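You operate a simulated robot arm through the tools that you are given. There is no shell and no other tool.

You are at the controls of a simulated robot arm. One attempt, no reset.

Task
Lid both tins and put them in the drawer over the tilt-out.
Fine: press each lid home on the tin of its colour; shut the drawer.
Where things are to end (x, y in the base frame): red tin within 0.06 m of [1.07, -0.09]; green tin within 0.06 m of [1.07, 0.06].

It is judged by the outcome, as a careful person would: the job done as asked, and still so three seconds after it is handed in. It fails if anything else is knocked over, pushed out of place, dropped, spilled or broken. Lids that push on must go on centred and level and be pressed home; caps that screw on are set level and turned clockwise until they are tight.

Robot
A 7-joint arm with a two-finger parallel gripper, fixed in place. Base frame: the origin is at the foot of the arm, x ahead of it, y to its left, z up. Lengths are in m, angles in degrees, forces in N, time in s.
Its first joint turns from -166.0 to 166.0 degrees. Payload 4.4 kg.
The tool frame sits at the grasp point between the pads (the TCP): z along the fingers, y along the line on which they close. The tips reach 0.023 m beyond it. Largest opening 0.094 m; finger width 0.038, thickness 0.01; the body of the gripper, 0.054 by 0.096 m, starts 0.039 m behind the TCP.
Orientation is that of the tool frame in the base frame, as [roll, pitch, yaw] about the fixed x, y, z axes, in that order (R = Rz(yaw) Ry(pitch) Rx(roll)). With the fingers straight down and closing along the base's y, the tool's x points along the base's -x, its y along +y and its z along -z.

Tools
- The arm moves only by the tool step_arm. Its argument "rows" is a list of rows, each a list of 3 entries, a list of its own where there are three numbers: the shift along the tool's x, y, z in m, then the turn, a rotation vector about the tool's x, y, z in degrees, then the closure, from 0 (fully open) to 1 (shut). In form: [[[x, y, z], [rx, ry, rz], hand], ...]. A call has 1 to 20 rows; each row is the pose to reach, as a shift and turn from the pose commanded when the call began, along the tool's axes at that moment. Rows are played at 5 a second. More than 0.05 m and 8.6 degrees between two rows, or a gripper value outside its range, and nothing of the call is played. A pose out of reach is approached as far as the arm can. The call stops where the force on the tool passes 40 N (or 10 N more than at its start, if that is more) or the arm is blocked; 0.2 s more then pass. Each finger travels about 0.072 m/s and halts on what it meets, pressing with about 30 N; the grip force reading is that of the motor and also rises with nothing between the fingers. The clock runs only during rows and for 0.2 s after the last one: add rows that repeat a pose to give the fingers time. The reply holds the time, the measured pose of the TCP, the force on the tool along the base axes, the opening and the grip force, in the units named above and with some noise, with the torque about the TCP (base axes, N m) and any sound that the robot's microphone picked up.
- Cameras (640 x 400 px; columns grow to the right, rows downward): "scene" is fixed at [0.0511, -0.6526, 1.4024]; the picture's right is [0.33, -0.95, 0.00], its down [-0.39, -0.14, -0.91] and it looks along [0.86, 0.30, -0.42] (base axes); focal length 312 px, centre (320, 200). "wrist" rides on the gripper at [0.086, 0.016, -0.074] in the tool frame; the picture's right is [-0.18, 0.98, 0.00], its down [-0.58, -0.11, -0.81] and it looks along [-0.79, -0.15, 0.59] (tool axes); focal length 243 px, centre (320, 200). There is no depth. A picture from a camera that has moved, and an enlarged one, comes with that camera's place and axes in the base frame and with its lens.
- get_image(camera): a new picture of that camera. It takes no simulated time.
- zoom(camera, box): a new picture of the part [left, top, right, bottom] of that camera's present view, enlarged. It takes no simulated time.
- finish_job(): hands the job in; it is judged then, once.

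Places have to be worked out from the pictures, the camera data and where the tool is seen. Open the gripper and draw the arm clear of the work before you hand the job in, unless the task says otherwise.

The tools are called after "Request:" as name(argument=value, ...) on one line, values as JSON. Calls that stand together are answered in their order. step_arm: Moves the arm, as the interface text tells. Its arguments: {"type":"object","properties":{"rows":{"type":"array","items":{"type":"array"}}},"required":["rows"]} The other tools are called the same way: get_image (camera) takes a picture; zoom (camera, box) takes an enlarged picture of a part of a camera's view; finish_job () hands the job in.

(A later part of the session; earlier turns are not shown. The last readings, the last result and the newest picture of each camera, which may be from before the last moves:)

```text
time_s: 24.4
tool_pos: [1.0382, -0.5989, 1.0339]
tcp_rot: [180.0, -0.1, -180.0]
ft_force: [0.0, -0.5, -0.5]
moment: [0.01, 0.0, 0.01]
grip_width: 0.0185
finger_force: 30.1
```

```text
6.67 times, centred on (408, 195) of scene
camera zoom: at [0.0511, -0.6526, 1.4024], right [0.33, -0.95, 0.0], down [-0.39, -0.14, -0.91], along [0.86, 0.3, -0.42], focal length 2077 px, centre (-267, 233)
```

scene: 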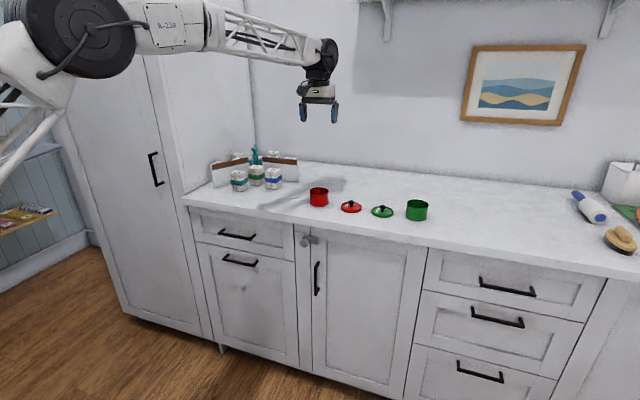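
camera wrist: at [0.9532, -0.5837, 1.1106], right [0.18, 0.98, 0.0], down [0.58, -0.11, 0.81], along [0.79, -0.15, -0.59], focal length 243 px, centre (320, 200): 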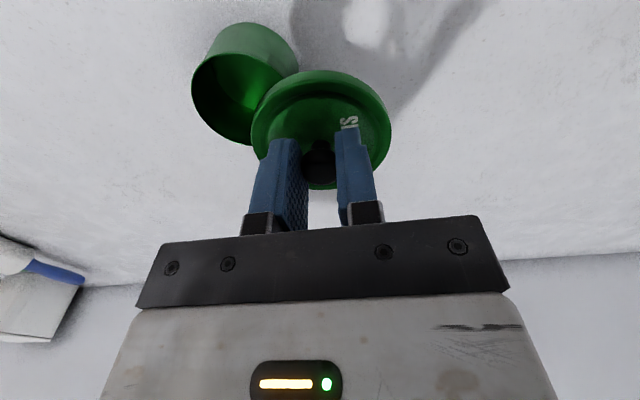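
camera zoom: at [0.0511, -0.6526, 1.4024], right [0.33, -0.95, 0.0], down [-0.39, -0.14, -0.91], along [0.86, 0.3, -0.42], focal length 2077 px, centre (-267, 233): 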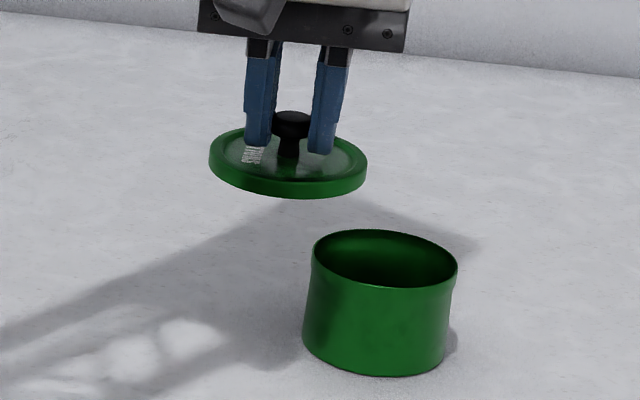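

The lid centre is at ≈(1.036, -0.599) and the green tin at ≈(1.041, -0.651). I'll move over the tin, stay about 12 mm above the rim and check.

Request:
step_arm(rows=[[[-0.003, -0.026, 0], [0, 0, 0], 1.0], [[-0.005, -0.0515, 0], [0, 0, 0], 1.0], [[-0.005, -0.0515, 0.015], [0, 0, 0], 1.0], [[-0.005, -0.0515, 0.028], [0, 0, 0], 1.0], [[-0.005, -0.0515, 0.028], [0, 0, 0], 1.0]])

Request:
get_image(camera="wrist")

Request:
zoom(camera="wrist", box=[220, 0, 420, 125])

Request:
zoom(camera="scene", box=[384, 175, 448, 215])

```text
time_s: 25.6
tool_pos: [1.0446, -0.6506, 1.0084]
tcp_rot: [-180.0, -0.1, 180.0]
ft_force: [-0.5, -0.5, -0.6]
moment: [0.0, -0.01, 0.0]
grip_width: 0.0184
finger_force: 30.1
```

```text
taken
camera wrist: at [0.96, -0.6347, 1.0839], right [0.18, 0.98, 0.0], down [0.58, -0.11, 0.81], along [0.79, -0.15, -0.59], focal length 243 px, centre (320, 200)
```

wrist: 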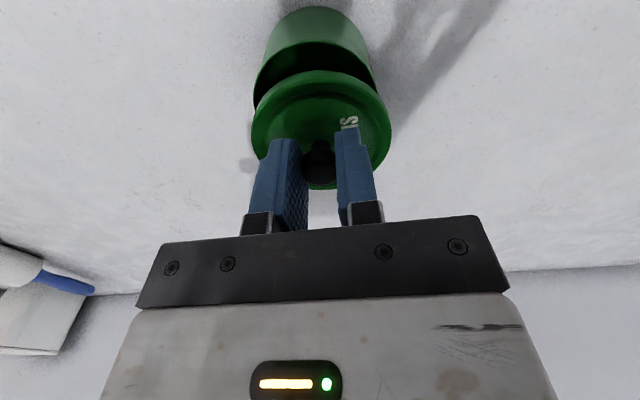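

```text
3.20 times, centred on (320, 62) of wrist
camera zoom: at [0.96, -0.6347, 1.0839], right [0.18, 0.98, 0.0], down [0.58, -0.11, 0.81], along [0.79, -0.15, -0.59], focal length 776 px, centre (320, 640)
```

zoom: 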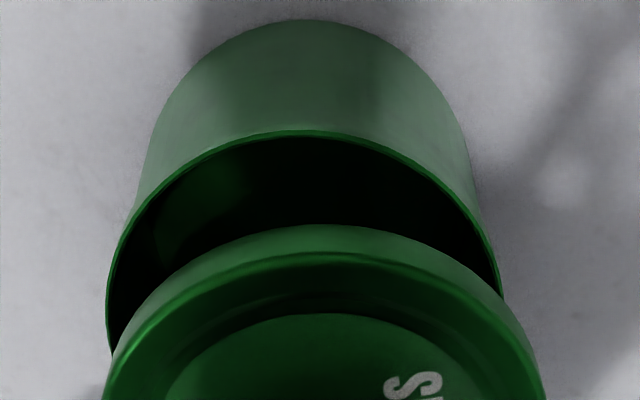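

```text
10.00 times, centred on (416, 195) of scene
camera zoom: at [0.0511, -0.6526, 1.4024], right [0.33, -0.95, 0.0], down [-0.39, -0.14, -0.91], along [0.86, 0.3, -0.42], focal length 3115 px, centre (-640, 250)
```

zoom: 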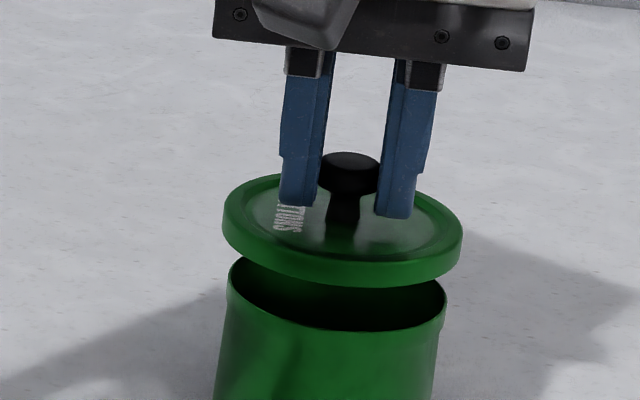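

In the wrist view the lid sits ≈10 mm too far in +x, because the near rim is still exposed. Laterally it is ≈1.4 mm off. I'll correct both and lower slightly.

Request:
step_arm(rows=[[[0.005, -0.0007, 0], [0, 0, 0], 1.0], [[0.01, -0.0014, 0], [0, 0, 0], 1.0], [[0.01, -0.0014, 0.004], [0, 0, 0], 1.0], [[0.01, -0.0014, 0.004], [0, 0, 0], 1.0]])

Request:
zoom(camera="wrist", box=[220, 0, 420, 125])

Request:
zoom(camera="scene", box=[384, 175, 448, 215])

```text
time_s: 26.6
tool_pos: [1.0348, -0.6518, 1.0041]
tcp_rot: [-179.9, 0.0, 180.0]
ft_force: [0.2, 0.2, 0.0]
moment: [0.03, 0.03, 0.0]
grip_width: 0.0183
finger_force: 30.1
```

```text
3.20 times, centred on (320, 62) of wrist
camera zoom: at [0.9492, -0.6361, 1.0799], right [0.18, 0.98, 0.0], down [0.58, -0.11, 0.81], along [0.79, -0.15, -0.59], focal length 776 px, centre (320, 640)
```

zoom: 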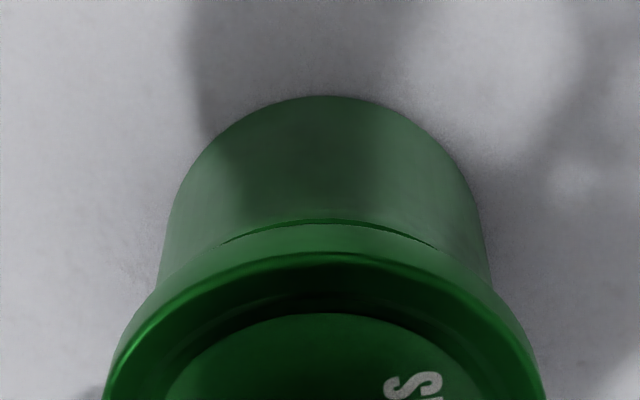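

```text
10.00 times, centred on (416, 195) of scene
camera zoom: at [0.0511, -0.6526, 1.4024], right [0.33, -0.95, 0.0], down [-0.39, -0.14, -0.91], along [0.86, 0.3, -0.42], focal length 3115 px, centre (-640, 250)
```

zoom: 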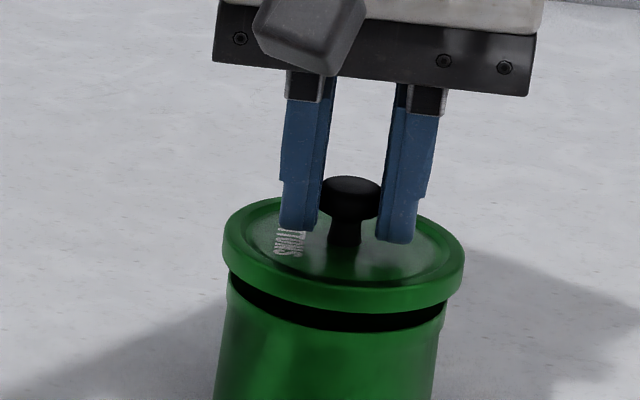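

Both views now show the lid centred over the green tin to within a millimetre. I'll lower gently.

Request:
step_arm(rows=[[[0, 0, 0.003], [0, 0, 0], 1.0], [[0, 0, 0.006], [0, 0, 0], 1.0], [[0, 0, 0.009], [0, 0, 0], 1.0], [[0, 0, 0.009], [0, 0, 0], 1.0]])

Request:
zoom(camera="wrist", box=[220, 0, 420, 125])

Request:
zoom(camera="scene", box=[384, 175, 448, 215])

```text
time_s: 27.6
tool_pos: [1.0328, -0.6517, 0.9945]
tcp_rot: [-180.0, 0.0, 179.9]
ft_force: [0.7, 0.3, 2.7]
moment: [-0.01, -0.08, -0.02]
grip_width: 0.0185
finger_force: 30.0
```

```text
3.20 times, centred on (320, 62) of wrist
camera zoom: at [0.9484, -0.6356, 1.0713], right [0.18, 0.98, 0.0], down [0.58, -0.11, 0.81], along [0.79, -0.15, -0.59], focal length 776 px, centre (320, 640)
```

zoom: 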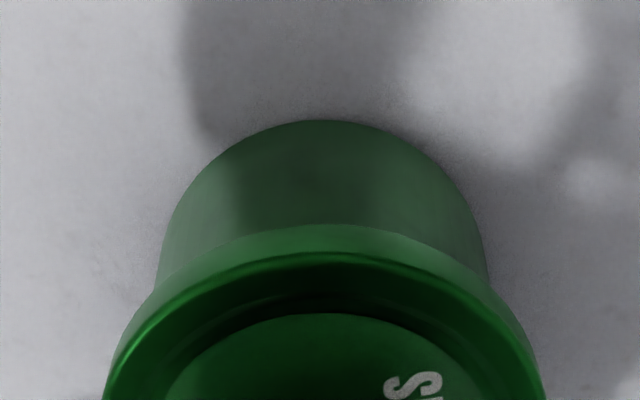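

```text
10.00 times, centred on (416, 195) of scene
camera zoom: at [0.0511, -0.6526, 1.4024], right [0.33, -0.95, 0.0], down [-0.39, -0.14, -0.91], along [0.86, 0.3, -0.42], focal length 3115 px, centre (-640, 250)
```

zoom: 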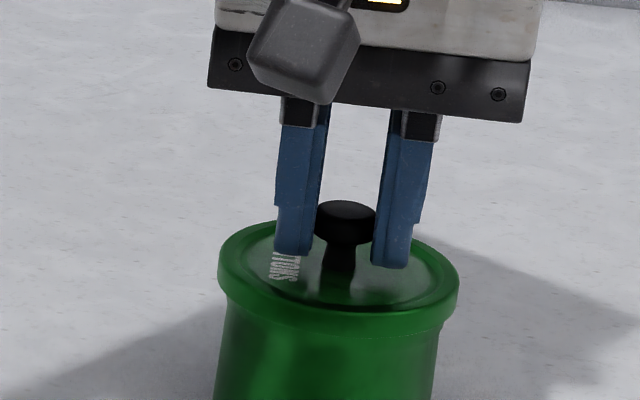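

Light contact at 2.7 N, and the lid has drifted about 1.5 mm towards -x. I'll raise 2 mm, shift +1.5 mm in x and recheck.

Request:
step_arm(rows=[[[0, 0, -0.002], [0, 0, 0], 1.0], [[-0.0015, 0, -0.002], [0, 0, 0], 1.0], [[-0.0015, 0, -0.002], [0, 0, 0], 1.0]])

Request:
zoom(camera="wrist", box=[220, 0, 420, 125])

Request:
zoom(camera="scene", box=[384, 175, 448, 215])

```text
time_s: 28.4
tool_pos: [1.0356, -0.6512, 0.9977]
tcp_rot: [-179.9, -0.1, 180.0]
ft_force: [-0.1, -0.8, -1.1]
moment: [-0.02, -0.04, 0.01]
grip_width: 0.0182
finger_force: 30.0
```

```text
3.20 times, centred on (320, 62) of wrist
camera zoom: at [0.9499, -0.6358, 1.0725], right [0.18, 0.98, 0.0], down [0.58, -0.11, 0.81], along [0.79, -0.15, -0.59], focal length 776 px, centre (320, 640)
```

zoom: 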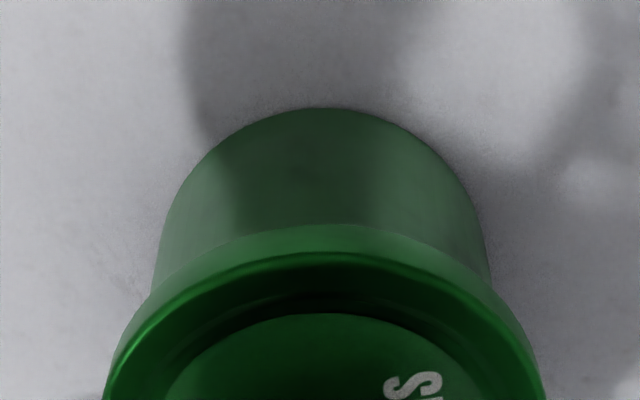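

```text
10.00 times, centred on (416, 195) of scene
camera zoom: at [0.0511, -0.6526, 1.4024], right [0.33, -0.95, 0.0], down [-0.39, -0.14, -0.91], along [0.86, 0.3, -0.42], focal length 3115 px, centre (-640, 250)
```

zoom: 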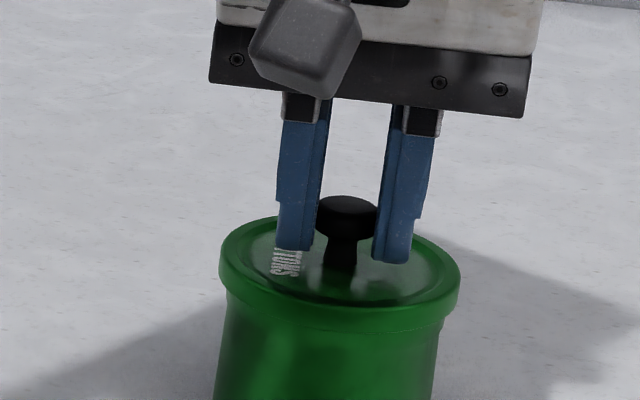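

The alignment geometry now matches the red case that seated cleanly. I'll press down slowly.

Request:
step_arm(rows=[[[0, 0, 0.002], [0, 0, 0], 1.0], [[0, 0, 0.004], [0, 0, 0], 1.0], [[0, 0, 0.006], [0, 0, 0], 1.0], [[0, 0, 0.006], [0, 0, 0], 1.0]])

Request:
zoom(camera="wrist", box=[220, 0, 420, 125])

Request:
zoom(camera="scene", box=[384, 175, 448, 215])

```text
time_s: 29.4
tool_pos: [1.0342, -0.6521, 0.9902]
tcp_rot: [-179.9, -0.1, 179.9]
ft_force: [0.0, -0.3, -0.1]
moment: [-0.02, 0.01, -0.03]
grip_width: 0.0182
finger_force: 30.0
```

```text
3.20 times, centred on (320, 62) of wrist
camera zoom: at [0.9508, -0.6358, 1.0666], right [0.18, 0.98, 0.0], down [0.58, -0.11, 0.81], along [0.79, -0.15, -0.59], focal length 776 px, centre (320, 640)
```

zoom: 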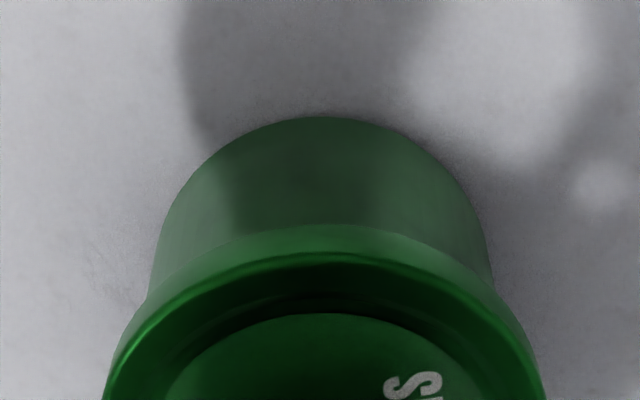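

```text
10.00 times, centred on (416, 195) of scene
camera zoom: at [0.0511, -0.6526, 1.4024], right [0.33, -0.95, 0.0], down [-0.39, -0.14, -0.91], along [0.86, 0.3, -0.42], focal length 3115 px, centre (-640, 250)
```

zoom: 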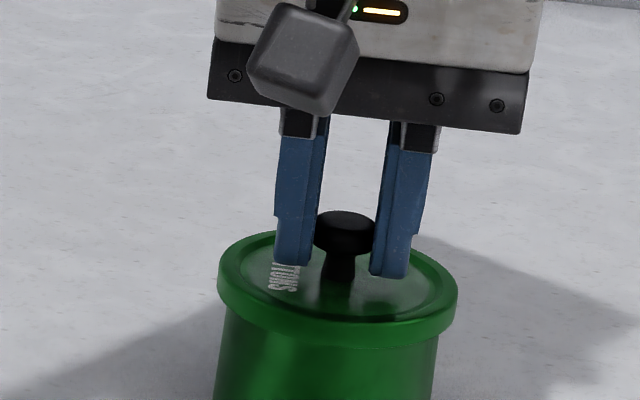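

No force and the skirt is now over the rim. I'll press on until it snaps or stops.

Request:
step_arm(rows=[[[0, 0, 0.002], [0, 0, 0], 1.0], [[0, 0, 0.004], [0, 0, 0], 1.0], [[0, 0, 0.006], [0, 0, 0], 1.0], [[0, 0, 0.008], [0, 0, 0], 1.0], [[0, 0, 0.01], [0, 0, 0], 1.0], [[0, 0, 0.011], [0, 0, 0], 1.0]])

Request:
zoom(camera="scene", box=[384, 175, 448, 215])

```text
time_s: 30.6
tool_pos: [1.0361, -0.6517, 0.9862]
tcp_rot: [-179.7, 0.2, 180.0]
ft_force: [0.6, -0.8, 5.3]
moment: [0.06, 0.01, -0.01]
grip_width: 0.0192
finger_force: 29.8
heard: snap
stopped in row 6: the force on the tool passed its limit at 48 N (the readings are from after the stop); the commanded pose is now the measured one
```

```text
10.00 times, centred on (416, 195) of scene
camera zoom: at [0.0511, -0.6526, 1.4024], right [0.33, -0.95, 0.0], down [-0.39, -0.14, -0.91], along [0.86, 0.3, -0.42], focal length 3115 px, centre (-640, 250)
```

zoom: 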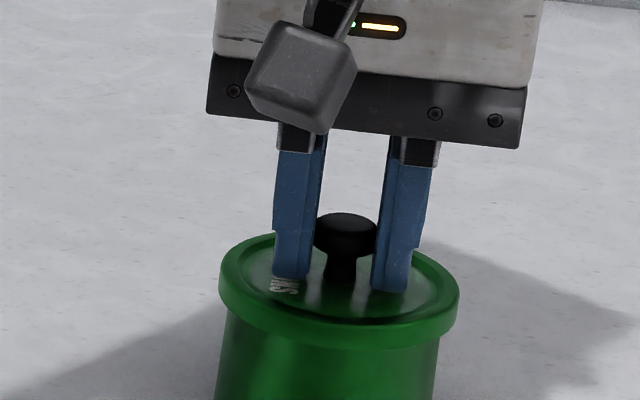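

Snap heard for green too. I'll release, lift clear and inspect both.

Request:
step_arm(rows=[[[0, 0, 0], [0, 0, 0], 0.8], [[0, 0, 0], [0, 0, 0], 0.5], [[0, 0, 0], [0, 0, 0], 0.45], [[0, 0, -0.02], [0, 0, 0], 0.45], [[0, 0, -0.05], [-0.3, 0.2, 0], 0.3], [[0, 0, -0.09], [-0.3, 0.2, 0], 0.1], [[0.03, 0.03, -0.12], [-0.3, 0.2, 0], 0], [[0.06, 0.06, -0.15], [-0.3, 0.2, 0], 0], [[0.09, 0.09, -0.15], [-0.3, 0.2, 0], 0], [[0.12, 0.12, -0.15], [-0.3, 0.2, 0], 0], [[0.12, 0.12, -0.15], [-0.3, 0.2, 0], 0]])

Request:
zoom(camera="scene", box=[290, 170, 450, 270])

Request:
get_image(camera="wrist")

Request:
zoom(camera="scene", box=[384, 180, 448, 220])

```text
refused: row 7 steps farther than a row can; nothing moved
```

```text
4.00 times, centred on (370, 220) of scene
camera zoom: at [0.0511, -0.6526, 1.4024], right [0.33, -0.95, 0.0], down [-0.39, -0.14, -0.91], along [0.86, 0.3, -0.42], focal length 1246 px, centre (120, 120)
```

zoom: 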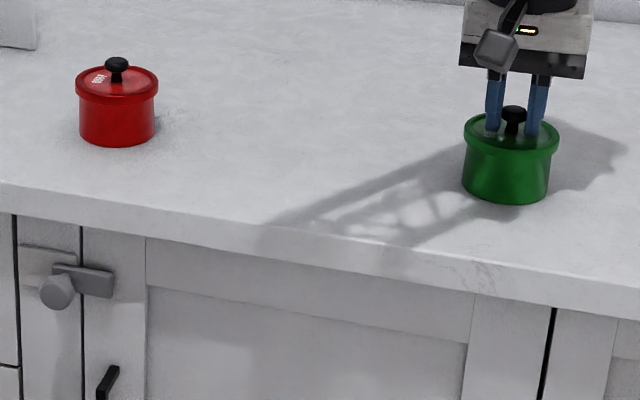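

```text
taken
camera wrist: at [0.951, -0.6359, 1.0611], right [0.18, 0.98, 0.0], down [0.58, -0.1, 0.81], along [0.79, -0.15, -0.59], focal length 243 px, centre (320, 200)
```

wrist: 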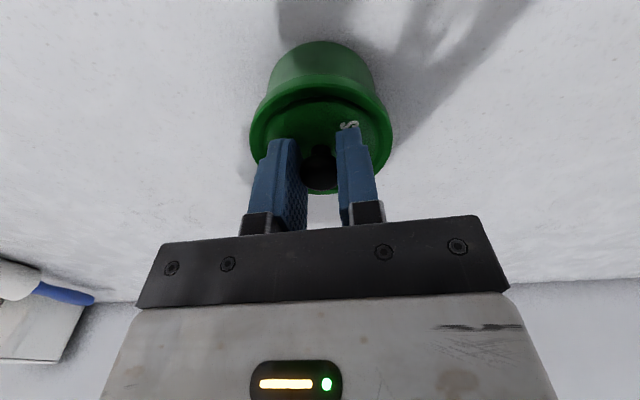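

```text
10.00 times, centred on (416, 200) of scene
camera zoom: at [0.0511, -0.6526, 1.4024], right [0.33, -0.95, 0.0], down [-0.39, -0.14, -0.91], along [0.86, 0.3, -0.42], focal length 3115 px, centre (-640, 200)
```

zoom: 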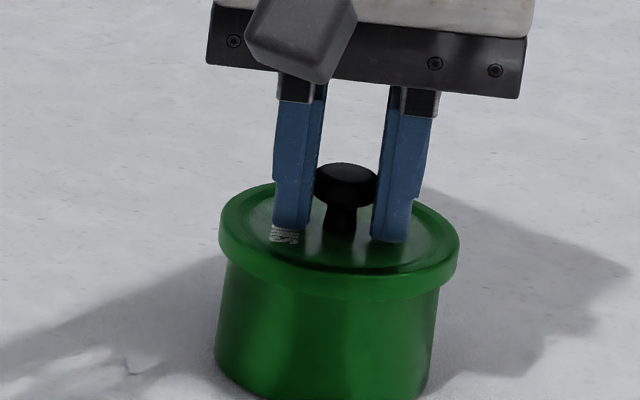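

A step was too long. Both tins still look lidded, so I'll replay the release with smaller steps.

Request:
step_arm(rows=[[[0, 0, 0], [0, 0, 0], 0.8], [[0, 0, 0], [0, 0, 0], 0.5], [[0, 0, 0], [0, 0, 0], 0.45], [[0, 0, -0.02], [0, 0, 0], 0.45], [[0, 0, -0.05], [-0.3, 0.2, 0], 0.3], [[0, 0, -0.09], [-0.3, 0.2, 0], 0.1], [[0.02, 0.02, -0.12], [-0.3, 0.2, 0], 0], [[0.04, 0.04, -0.15], [-0.3, 0.2, 0], 0], [[0.07, 0.07, -0.15], [-0.3, 0.2, 0], 0], [[0.1, 0.1, -0.15], [-0.3, 0.2, 0], 0], [[0.13, 0.13, -0.15], [-0.3, 0.2, 0], 0], [[0.13, 0.13, -0.15], [-0.3, 0.2, 0], 0]])

Request:
zoom(camera="scene", box=[290, 170, 450, 270])

Request:
get_image(camera="wrist")

Request:
zoom(camera="scene", box=[384, 180, 448, 220])

```text
time_s: 33.2
tool_pos: [0.9077, -0.518, 1.135]
tcp_rot: [-180.0, 0.0, 179.9]
ft_force: [-0.4, 0.9, 0.1]
moment: [0.01, 0.03, -0.06]
grip_width: 0.0939
finger_force: 0.0
```

```text
4.00 times, centred on (370, 220) of scene
camera zoom: at [0.0511, -0.6526, 1.4024], right [0.33, -0.95, 0.0], down [-0.39, -0.14, -0.91], along [0.86, 0.3, -0.42], focal length 1246 px, centre (120, 120)
```

zoom: 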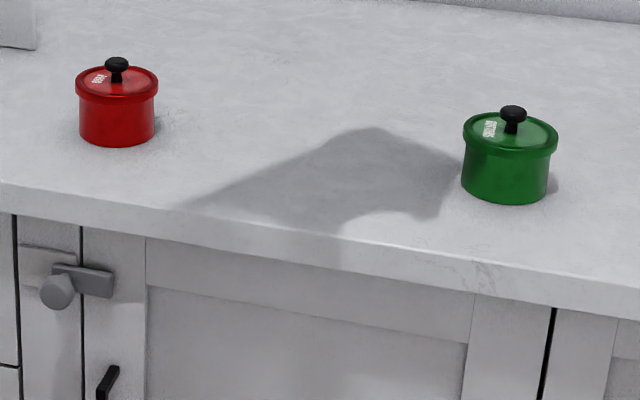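

```text
taken
camera wrist: at [0.8223, -0.5037, 1.2104], right [0.18, 0.98, 0.0], down [0.58, -0.11, 0.81], along [0.79, -0.15, -0.59], focal length 243 px, centre (320, 200)
```

wrist: 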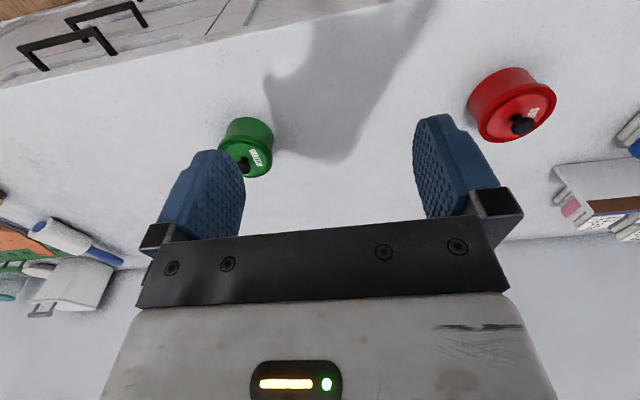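

```text
10.00 times, centred on (416, 200) of scene
camera zoom: at [0.0511, -0.6526, 1.4024], right [0.33, -0.95, 0.0], down [-0.39, -0.14, -0.91], along [0.86, 0.3, -0.42], focal length 3115 px, centre (-640, 200)
```

zoom: 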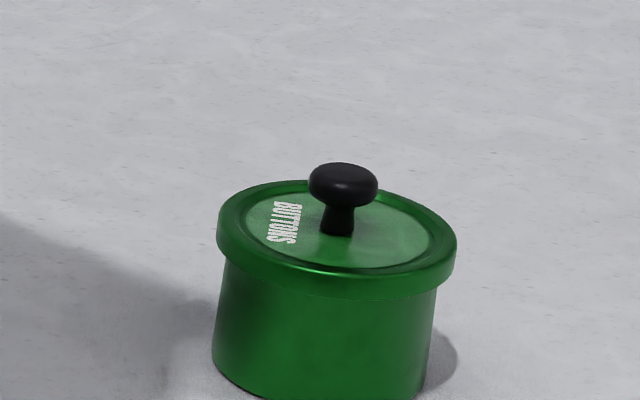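

Both lids are level and flush. Next is the drawer: the handle bar runs along y at about (0.914, -0.013, 0.771), roughly beneath the counter edge. I'll approach it horizontally with the fingers closing vertically, so first I'll retreat and pitch the tool forward.

Request:
step_arm(rows=[[[0.016, 0.0265, 0.0], [0, -7.5, 0], 0], [[0.032, 0.053, 0.0], [0, -15, 0], 0], [[0.048, 0.0795, 0.0], [0, -22.5, 0], 0], [[0.064, 0.106, 0.0], [0, -30, 0], 0], [[0.08, 0.1325, 0.0], [0, -37.5, 0], 0], [[0.096, 0.159, 0.01], [0, -45, 0], 0], [[0.112, 0.1855, 0.02], [0, -52.5, 0], 0], [[0.128, 0.212, 0.03], [0, -60, 0], 0], [[0.144, 0.2385, 0.04], [0, -67.5, 0], 0], [[0.16, 0.265, 0.05], [0, -75, 0], 0], [[0.176, 0.2915, 0.06], [0, -82.5, 0], 0], [[0.19, 0.318, 0.07], [0, -90, 0], 0], [[0.19, 0.318, 0.07], [0, -90, 0], 0]])

Request:
get_image(camera="scene")

Request:
get_image(camera="wrist")

```text
time_s: 36.0
tool_pos: [0.715, -0.2038, 1.065]
tcp_rot: [4.3, 90.0, 4.3]
ft_force: [-0.6, 0.3, 1.2]
moment: [-0.02, 0.05, 0.0]
grip_width: 0.0939
finger_force: 0.1
```

```text
taken
```

scene: 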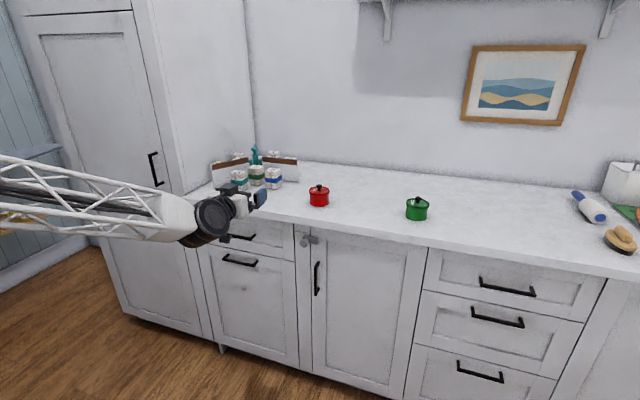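

```text
taken
camera wrist: at [0.6412, -0.1885, 0.9795], right [0.0, 0.98, 0.18], down [-0.81, -0.11, 0.58], along [0.59, -0.15, 0.79], focal length 243 px, centre (320, 200)
```

wrist: 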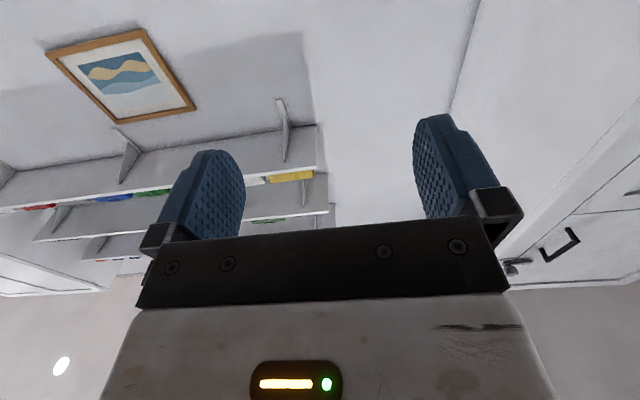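

The tool now points horizontally forward. I'll roll 90° so the fingers close vertically, and descend in front of the handle.

Request:
step_arm(rows=[[[0.022, 0.0158, 0.0], [0, 0, 7.5], 0], [[0.044, 0.0316, 0.0], [0, 0, 15], 0], [[0.066, 0.0474, 0.0], [0, 0, 22.5], 0], [[0.088, 0.0632, 0.0], [0, 0, 30], 0], [[0.11, 0.079, 0.0], [0, 0, 37.5], 0], [[0.132, 0.0948, 0.0], [0, 0, 45], 0], [[0.154, 0.1106, 0.0], [0, 0, 52.5], 0], [[0.176, 0.1264, 0.0], [0, 0, 60], 0], [[0.198, 0.1422, 0.0], [0, 0, 67.5], 0], [[0.22, 0.158, 0.0], [0, 0, 75], 0], [[0.242, 0.1738, 0.0], [0, 0, 82.5], 0], [[0.265, 0.19, 0.0], [0, 0, 90], 0], [[0.265, 0.19, 0.0], [0, 0, 90], 0]])

Request:
get_image(camera="scene")

Request:
get_image(camera="wrist")

```text
time_s: 38.9
tool_pos: [0.7096, -0.0757, 0.809]
tcp_rot: [90.6, -0.1, 94.0]
ft_force: [0.1, -0.4, 0.6]
moment: [0.0, -0.01, 0.0]
grip_width: 0.0942
finger_force: 0.0
out of reach, approached as far as the arm can: row 7, 8, 9, 10, 11, 12, 13
```

```text
taken
```

scene: 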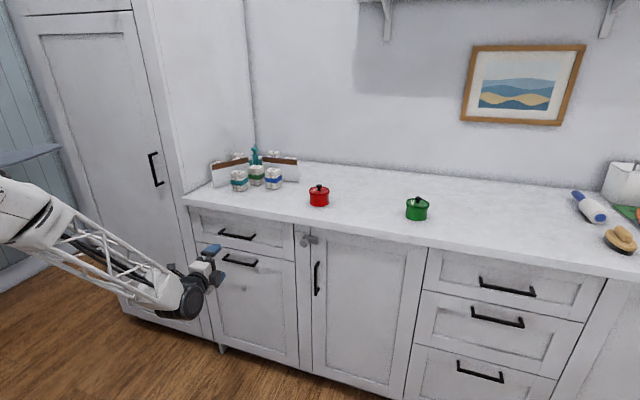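

```text
taken
camera wrist: at [0.6307, 0.0045, 0.8272], right [0.02, -0.18, 0.98], down [-0.77, -0.64, -0.1], along [0.64, -0.75, -0.16], focal length 243 px, centre (320, 200)
```

wrist: 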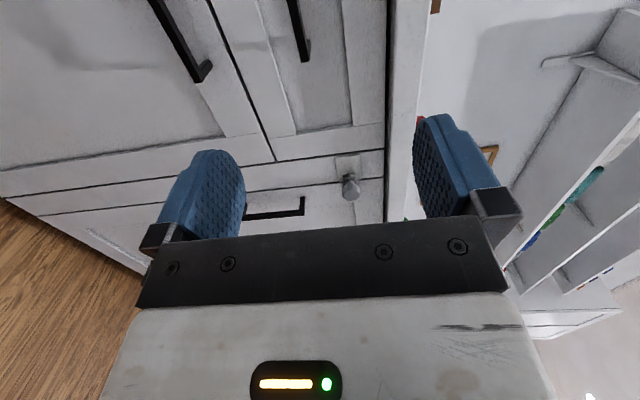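

Part of that pose was out of reach, possibly because the arm folds too tightly this close in. I'll try stretching forward towards the handle to see whether it resolves.

Request:
step_arm(rows=[[[0, 0, 0.03], [0, 0, 0], 0], [[0, 0, 0.06], [0, 0, 0], 0], [[0, 0, 0.06], [0, 0, 0], 0]])

Request:
get_image(camera="scene")

```text
time_s: 39.6
tool_pos: [0.7697, -0.074, 0.8077]
tcp_rot: [90.7, -0.1, 94.6]
ft_force: [0.5, 0.6, 0.9]
moment: [0.0, 0.0, 0.02]
grip_width: 0.0939
finger_force: 0.1
```

```text
taken
```

scene: 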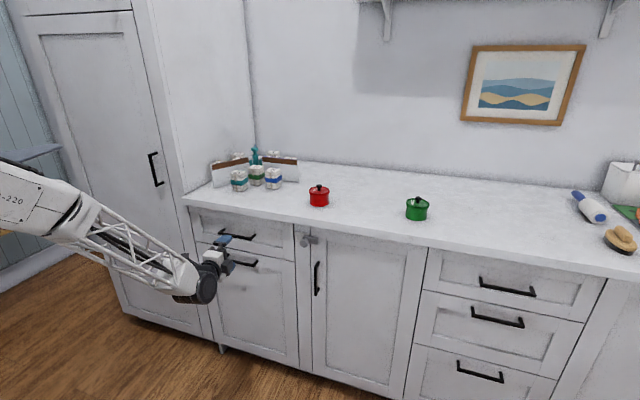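

The commanded pose resets to the one actually reached, and forward motion works. I'll try shifting +y towards the handle's centre and squaring the yaw.

Request:
step_arm(rows=[[[0.02, -0.01, 0.01], [0, -2, 0], 0], [[0.04, -0.02, 0.01], [0, -4, 0], 0], [[0.06, -0.035, 0.01], [0, -4.6, 0], 0], [[0.06, -0.035, 0.01], [0, -4.6, 0], 0]])

Request:
get_image(camera="scene")

Request:
get_image(camera="wrist")

```text
time_s: 40.6
tool_pos: [0.774, -0.0803, 0.7824]
tcp_rot: [91.4, -0.1, 94.2]
ft_force: [-0.3, 0.4, -0.1]
moment: [-0.01, 0.03, 0.01]
grip_width: 0.0937
finger_force: 0.1
out of reach, approached as far as the arm can: row 1, 2, 3, 4
```

```text
taken
```

scene: 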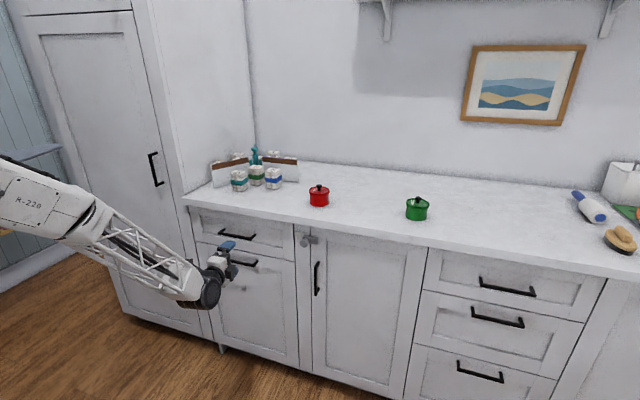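

```text
taken
camera wrist: at [0.6959, -0.0006, 0.802], right [0.04, -0.18, 0.98], down [-0.76, -0.64, -0.09], along [0.65, -0.75, -0.16], focal length 243 px, centre (320, 200)
```

wrist: 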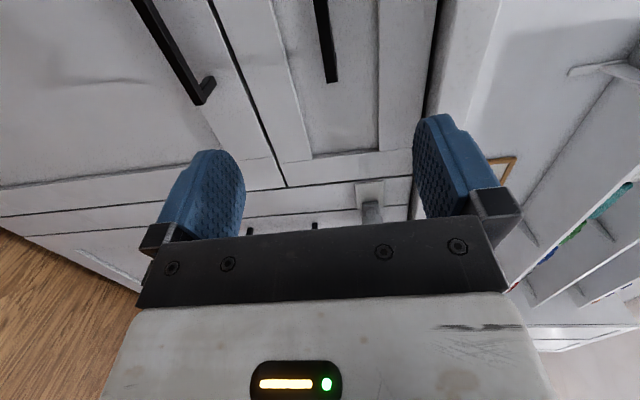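

This roll direction is up against a joint limit. I'll roll the opposite way, 180° about the tool axis, starting with the first half.

Request:
step_arm(rows=[[[0, 0, -0.01], [0, 0, -8], 0], [[0, 0, -0.02], [0, 0, -16], 0], [[0, 0, -0.03], [0, 0, -24], 0], [[0, 0, -0.03], [0, 0, -32], 0], [[0, 0, -0.03], [0, 0, -40], 0], [[0, 0, -0.03], [0, 0, -48], 0], [[0, 0, -0.03], [0, 0, -56], 0], [[0, 0, -0.03], [0, 0, -64], 0], [[0, 0, -0.03], [0, 0, -72], 0], [[0, 0, -0.03], [0, 0, -80], 0], [[0, 0, -0.03], [0, 0, -88], 0], [[0, 0, -0.03], [0, 0, -91.4], 0], [[0, 0, -0.03], [0, 0, -91.4], 0]])

```text
time_s: 43.5
tool_pos: [0.7429, -0.0821, 0.7842]
tcp_rot: [-142.0, 88.2, -137.6]
ft_force: [-0.4, 0.0, -0.7]
moment: [-0.02, -0.02, 0.0]
grip_width: 0.0938
finger_force: 0.2
```

Now I'll do the second half of the roll, shifting +y at the same time.

Request:
step_arm(rows=[[[0, 0.005, 0], [0, 0, -8], 0], [[0, 0.01, 0], [0, 0, -16], 0], [[0, 0.015, 0], [0, 0, -24], 0], [[0, 0.02, 0], [0, 0, -32], 0], [[0, 0.025, 0], [0, 0, -40], 0], [[0, 0.03, 0], [0, 0, -48], 0], [[0, 0.035, 0], [0, 0, -56], 0], [[0, 0.04, 0], [0, 0, -64], 0], [[0, 0.05, 0], [0, 0, -72], 0], [[0, 0.06, 0], [0, 0, -80], 0], [[0, 0.067, 0], [0, 0, -88], 0], [[0, 0.067, 0], [0, 0, -90], 0], [[0, 0.067, 0], [0, 0, -90], 0]])

Request:
get_image(camera="scene")

Request:
get_image(camera="wrist")

```text
time_s: 46.5
tool_pos: [0.7484, -0.0746, 0.9833]
tcp_rot: [-77.3, 9.3, -104.6]
ft_force: [-0.4, 0.9, -0.6]
moment: [-0.03, -0.03, 0.0]
grip_width: 0.0939
finger_force: 0.0
out of reach, approached as far as the arm can: row 1, 2, 3, 4, 5, 6, 7, 8, 9, 10, 11
stopped in row 13: the arm was blocked; the commanded pose is now the measured one
```

```text
taken
```

scene: 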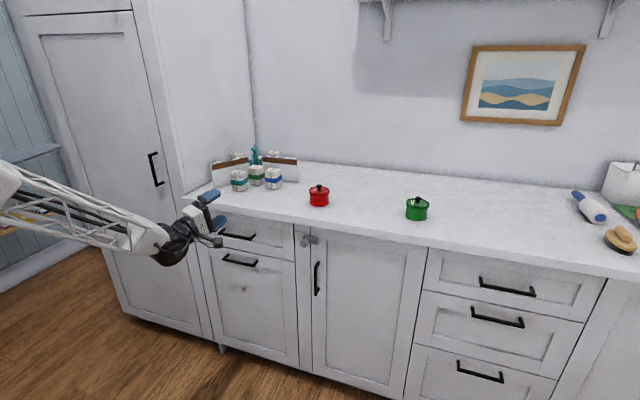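

```text
taken
camera wrist: at [0.6637, -0.136, 0.9385], right [0.29, 0.27, -0.92], down [-0.64, 0.77, 0.02], along [0.71, 0.58, 0.4], focal length 243 px, centre (320, 200)
```

wrist: 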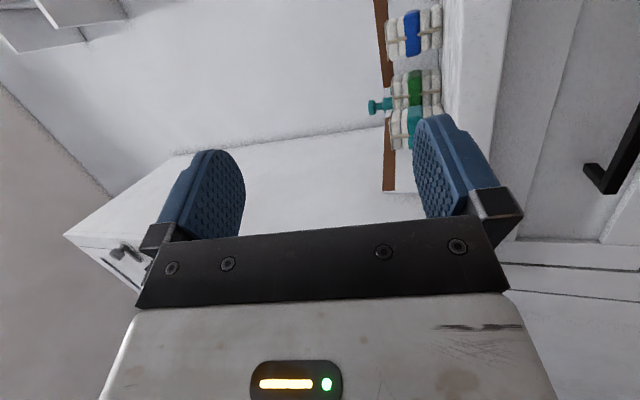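

The arm folds poorly when strictly horizontal this low. I'll pitch the tool about 35° below horizontal with the fingers closing in the vertical plane, and work slightly higher first to confirm it is reachable.

Request:
step_arm(rows=[[[-0.004, 0.0055, 0.002], [-6.93, -1.84, -1.76], 0], [[-0.008, 0.011, 0.004], [-13.86, -3.69, -3.51], 0], [[-0.011, 0.017, 0.006], [-20.8, -5.53, -5.27], 0], [[-0.015, 0.022, 0.008], [-27.7, -7.37, -7.03], 0], [[-0.019, 0.028, 0.01], [-34.6, -9.2, -8.8], 0], [[-0.023, 0.033, 0.012], [-41.6, -11.06, -10.5], 0], [[-0.0266, 0.0389, 0.0146], [-48.5, -12.9, -12.3], 0], [[-0.0266, 0.0389, 0.0146], [-48.5, -12.9, -12.3], 0]])

Request:
get_image(camera="scene")

Request:
get_image(camera="wrist")

```text
time_s: 48.2
tool_pos: [0.7803, -0.0502, 0.9508]
tcp_rot: [-125.1, 0.0, -90.0]
ft_force: [0.2, 0.7, 0.1]
moment: [0.0, 0.01, 0.0]
grip_width: 0.0939
finger_force: 0.1
```

```text
taken
```

scene: 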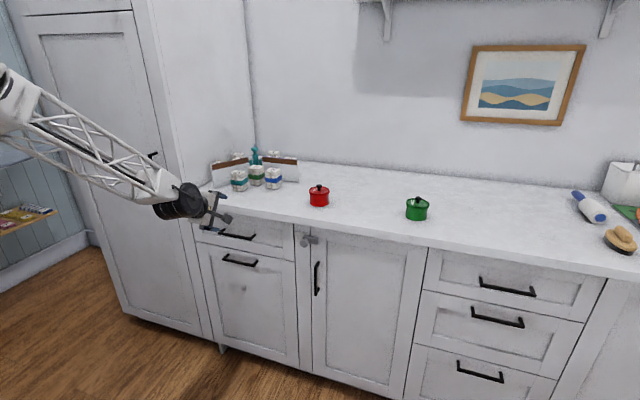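

```text
taken
camera wrist: at [0.7107, -0.1369, 0.9822], right [-0.57, 0.18, -0.8], down [-0.6, 0.58, 0.55], along [0.57, 0.79, -0.22], focal length 243 px, centre (320, 200)
```

wrist: 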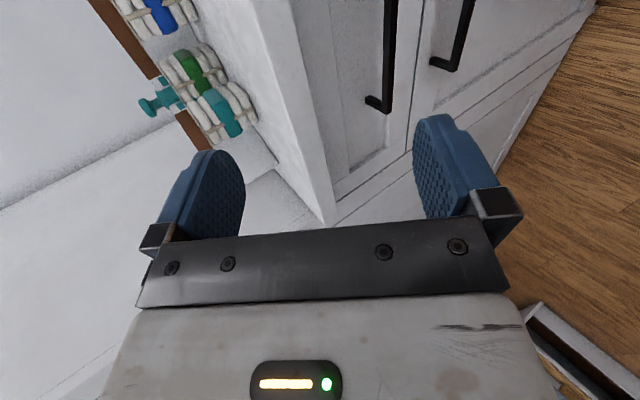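

That pose is reachable and exact. I'll descend to just in front of and above the drawer handle with the fingers narrowed.

Request:
step_arm(rows=[[[-0.005, 0.0177, 0.026], [0, 0, 0], 0.2], [[-0.01, 0.0354, 0.052], [0, 0, 0], 0.4], [[-0.015, 0.053, 0.078], [0, 0, 0], 0.55], [[-0.02, 0.0708, 0.1046], [0, 0, 0], 0.6], [[-0.02, 0.0708, 0.1046], [0, 0, 0], 0.6]])

Request:
get_image(camera="scene")

Request:
get_image(camera="wrist")

Request:
zoom(camera="scene", box=[180, 190, 308, 270])

```text
time_s: 49.5
tool_pos: [0.8237, -0.031, 0.8343]
tcp_rot: [-125.1, -0.1, -90.0]
ft_force: [0.3, -0.3, -0.3]
moment: [0.03, -0.05, -0.01]
grip_width: 0.0375
finger_force: 0.0
```

```text
taken
```

scene: 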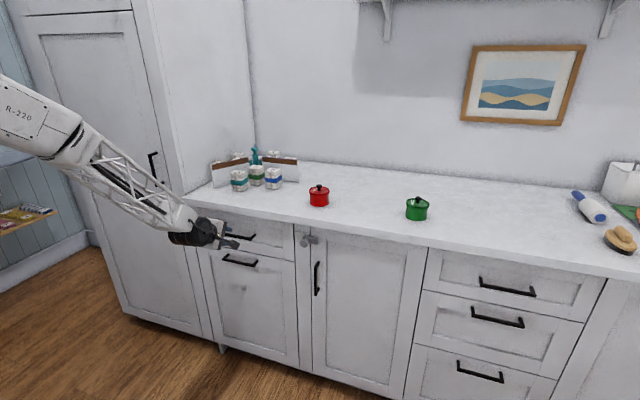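

```text
taken
camera wrist: at [0.7548, -0.1168, 0.8646], right [-0.56, 0.18, -0.8], down [-0.6, 0.58, 0.55], along [0.57, 0.79, -0.22], focal length 243 px, centre (320, 200)
```

wrist: 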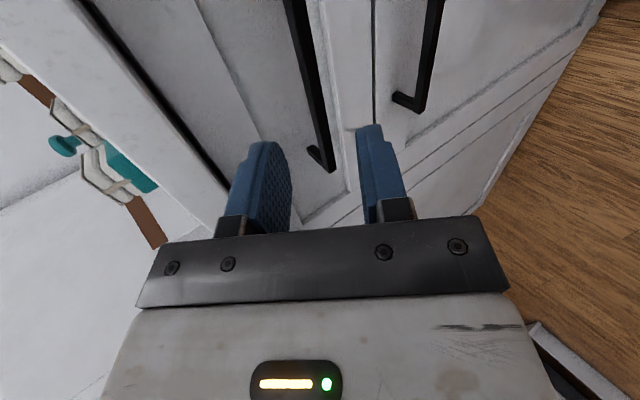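

```text
5.00 times, centred on (244, 230) of scene
camera zoom: at [0.0511, -0.6526, 1.4024], right [0.33, -0.95, 0.0], down [-0.39, -0.14, -0.91], along [0.86, 0.3, -0.42], focal length 1558 px, centre (700, 50)
```

zoom: 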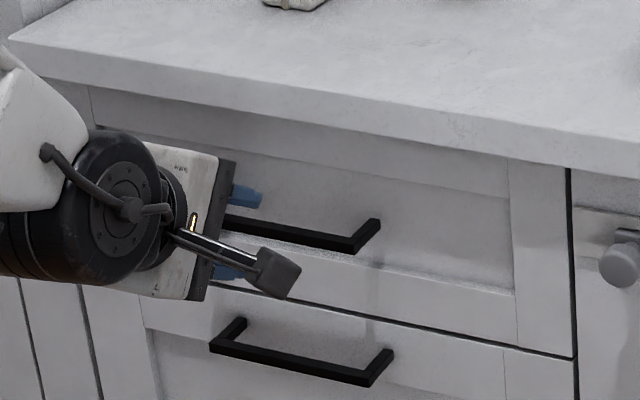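

The bar is visible between and beyond the fingers. I'll zoom in to refine its position before closing in.

Request:
zoom(camera="wrist", box=[220, 0, 460, 150])

Request:
zoom(camera="wrist", box=[220, 100, 420, 225])

```text
2.67 times, centred on (340, 75) of wrist
camera zoom: at [0.7548, -0.1168, 0.8646], right [-0.56, 0.18, -0.8], down [-0.6, 0.58, 0.55], along [0.57, 0.79, -0.22], focal length 647 px, centre (267, 533)
```

zoom: 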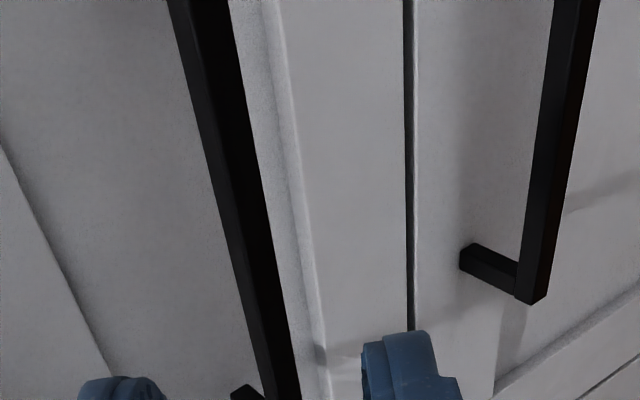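

```text
3.20 times, centred on (320, 162) of wrist
camera zoom: at [0.7548, -0.1168, 0.8646], right [-0.56, 0.18, -0.8], down [-0.6, 0.58, 0.55], along [0.57, 0.79, -0.22], focal length 776 px, centre (320, 320)
```

zoom: 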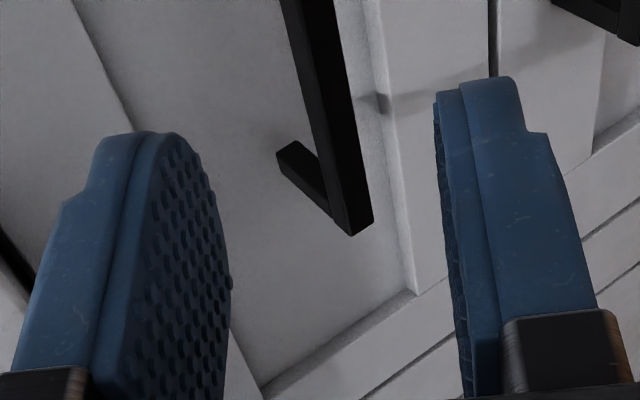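

By the wrist geometry the bar sits about 7 mm above the approach axis and roughly 0.10 m ahead. I'll correct for that, move in 5 cm and look again.

Request:
step_arm(rows=[[[0, -0.003, 0.02], [0, 0, 0], 0.6], [[0, -0.007, 0.05], [0, 0, 0], 0.6], [[0, -0.007, 0.05], [0, 0, 0], 0.6]])

Request:
get_image(camera="wrist")

Request:
zoom(camera="wrist", box=[220, 60, 420, 185])

Request:
zoom(camera="scene", box=[180, 190, 308, 270])

```text
time_s: 50.2
tool_pos: [0.8673, -0.0309, 0.8095]
tcp_rot: [-125.1, 0.1, -90.0]
ft_force: [0.2, 1.2, -0.6]
moment: [0.01, 0.0, 0.01]
grip_width: 0.0378
finger_force: 0.0
```

```text
taken
camera wrist: at [0.7994, -0.1176, 0.8404], right [-0.56, 0.18, -0.8], down [-0.6, 0.58, 0.55], along [0.57, 0.79, -0.22], focal length 243 px, centre (320, 200)
```

wrist: 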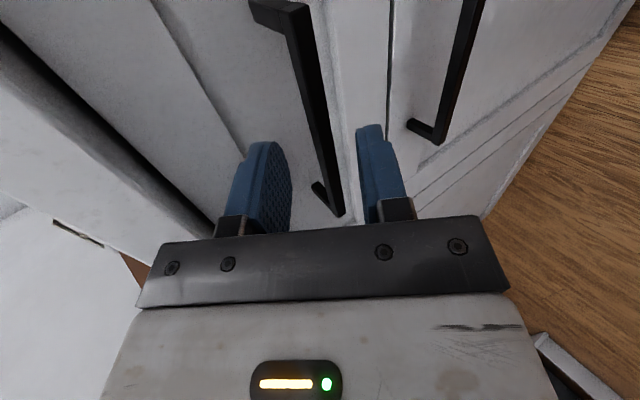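

```text
3.20 times, centred on (320, 122) of wrist
camera zoom: at [0.7994, -0.1176, 0.8404], right [-0.56, 0.18, -0.8], down [-0.6, 0.58, 0.55], along [0.57, 0.79, -0.22], focal length 776 px, centre (320, 448)
```

zoom: 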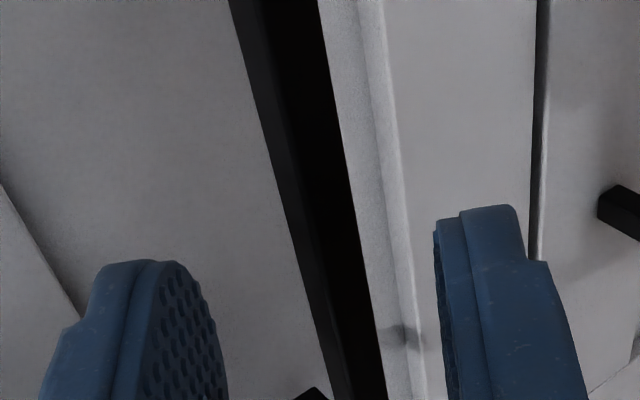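

```text
5.00 times, centred on (244, 230) of scene
camera zoom: at [0.0511, -0.6526, 1.4024], right [0.33, -0.95, 0.0], down [-0.39, -0.14, -0.91], along [0.86, 0.3, -0.42], focal length 1558 px, centre (700, 50)
```

zoom: 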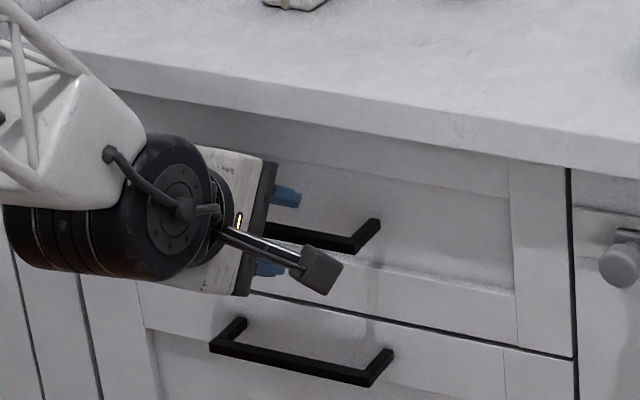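

The bar is now centred within 1 mm between the fingers and about 5 cm ahead. I'll move forward 4 cm so it lies between the pads and check.

Request:
step_arm(rows=[[[0, 0, 0.015], [0, 0, 0], 0.6], [[0, 0, 0.03], [0, 0, 0], 0.6], [[0, 0, 0.04], [0, 0, 0], 0.6], [[0, 0, 0.04], [0, 0, 0], 0.6]])

Request:
get_image(camera="wrist")

Request:
zoom(camera="scene", box=[180, 190, 308, 270])

```text
time_s: 51.1
tool_pos: [0.9005, -0.0289, 0.7884]
tcp_rot: [-125.1, -0.1, -90.1]
ft_force: [-22.5, 1.6, 14.0]
moment: [-0.01, -0.68, 0.08]
grip_width: 0.0365
finger_force: 0.2
stopped in row 4: the force on the tool passed its limit at 54 N (the readings are from after the stop); the commanded pose is now the measured one
```

```text
taken
camera wrist: at [0.8308, -0.1164, 0.8191], right [-0.56, 0.18, -0.8], down [-0.6, 0.58, 0.55], along [0.57, 0.79, -0.22], focal length 243 px, centre (320, 200)
```

wrist: 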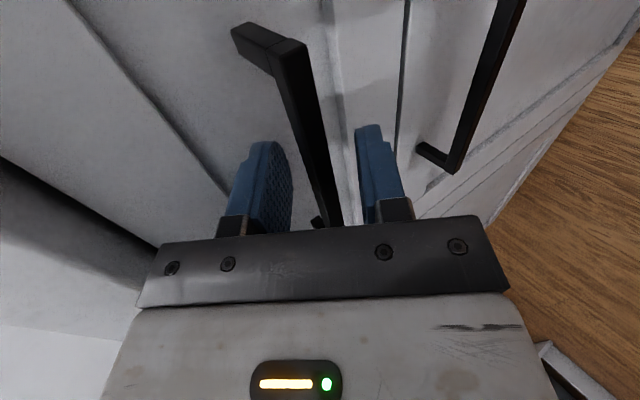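

```text
5.00 times, centred on (244, 230) of scene
camera zoom: at [0.0511, -0.6526, 1.4024], right [0.33, -0.95, 0.0], down [-0.39, -0.14, -0.91], along [0.86, 0.3, -0.42], focal length 1558 px, centre (700, 50)
```

zoom: 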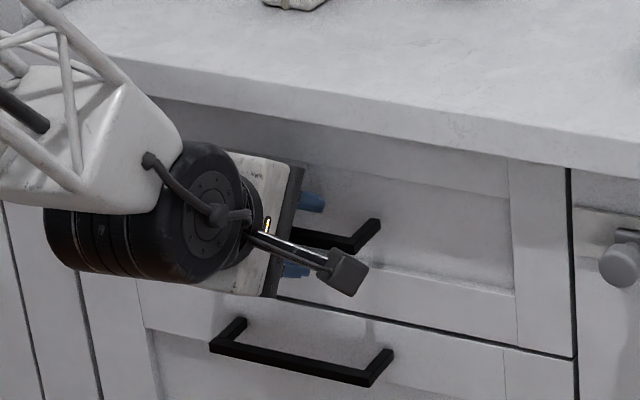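

The moment reading shows the upper fingertip touching the drawer panel at x≈0.935, so the bar is now right between the pads near the TCP. I'll back off 7 mm and close on the bar.

Request:
step_arm(rows=[[[0, 0, -0.007], [0, 0, 0], 0.6], [[0, 0, -0.007], [0, 0, 0], 0.6], [[0, 0, -0.007], [0, 0, 0], 0.75], [[0, 0, -0.007], [0, 0, 0], 0.9], [[0, 0, -0.007], [0, 0, 0], 1.0], [[0, 0, -0.007], [0, 0, 0], 1.0]])

Request:
get_image(camera="wrist")

```text
time_s: 52.5
tool_pos: [0.8939, -0.0296, 0.7911]
tcp_rot: [-125.3, 0.0, -90.0]
ft_force: [-5.8, -1.1, -5.3]
moment: [-0.01, -0.03, 0.06]
grip_width: 0.0129
finger_force: 45.1
```

```text
taken
camera wrist: at [0.8249, -0.1163, 0.822], right [-0.57, 0.18, -0.8], down [-0.6, 0.58, 0.55], along [0.57, 0.79, -0.22], focal length 243 px, centre (320, 200)
```

wrist: 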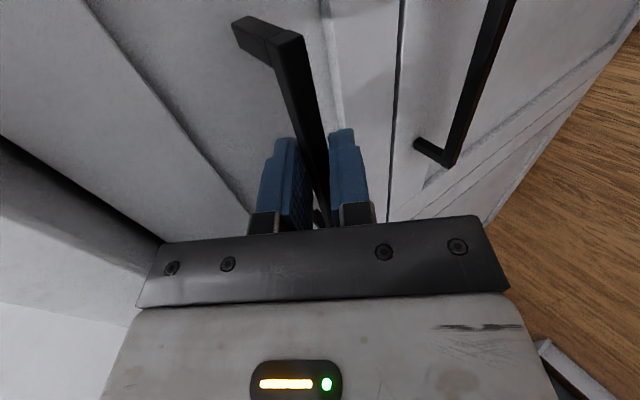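

The bar is gripped at 12.9 mm. I'll pull straight back along -x, which is (0, +0.574, -0.819) in tool axes, starting gently.

Request:
step_arm(rows=[[[0, 0.0057, -0.0082], [0, 0, 0], 1], [[0, 0.0115, -0.0164], [0, 0, 0], 1], [[0, 0.0172, -0.0246], [0, 0, 0], 1], [[0, 0.023, -0.0328], [0, 0, 0], 1], [[0, 0.0287, -0.041], [0, 0, 0], 1], [[0, 0.0344, -0.0491], [0, 0, 0], 1], [[0, 0.0344, -0.0491], [0, 0, 0], 1]])

Request:
get_image(camera="scene")

Request:
get_image(camera="wrist")

```text
time_s: 54.0
tool_pos: [0.8325, -0.03, 0.7913]
tcp_rot: [-125.2, 0.0, -90.0]
ft_force: [-0.7, -6.8, -1.0]
moment: [0.09, -0.08, 0.11]
grip_width: 0.0132
finger_force: 44.8
stopped in row 7: the force on the tool passed its limit at 41 N (the readings are from after the stop); the commanded pose is now the measured one
```

```text
taken
```

scene: 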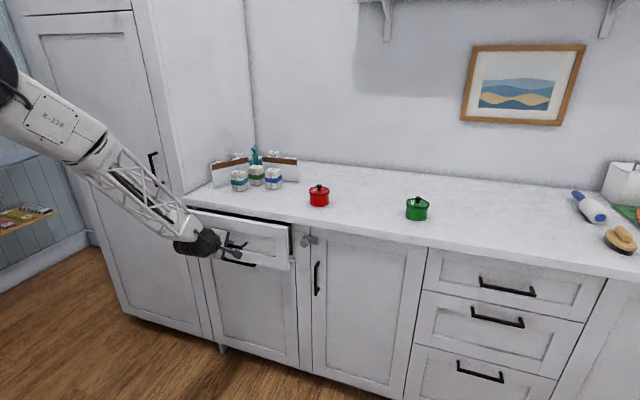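

```text
taken
camera wrist: at [0.7641, -0.1162, 0.8221], right [-0.57, 0.18, -0.8], down [-0.6, 0.58, 0.55], along [0.57, 0.79, -0.22], focal length 243 px, centre (320, 200)
```

wrist: 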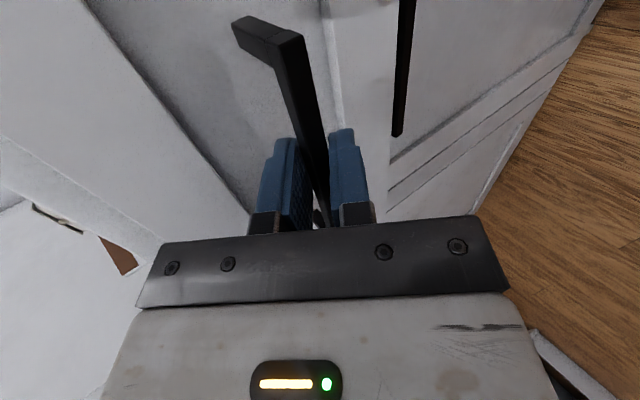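

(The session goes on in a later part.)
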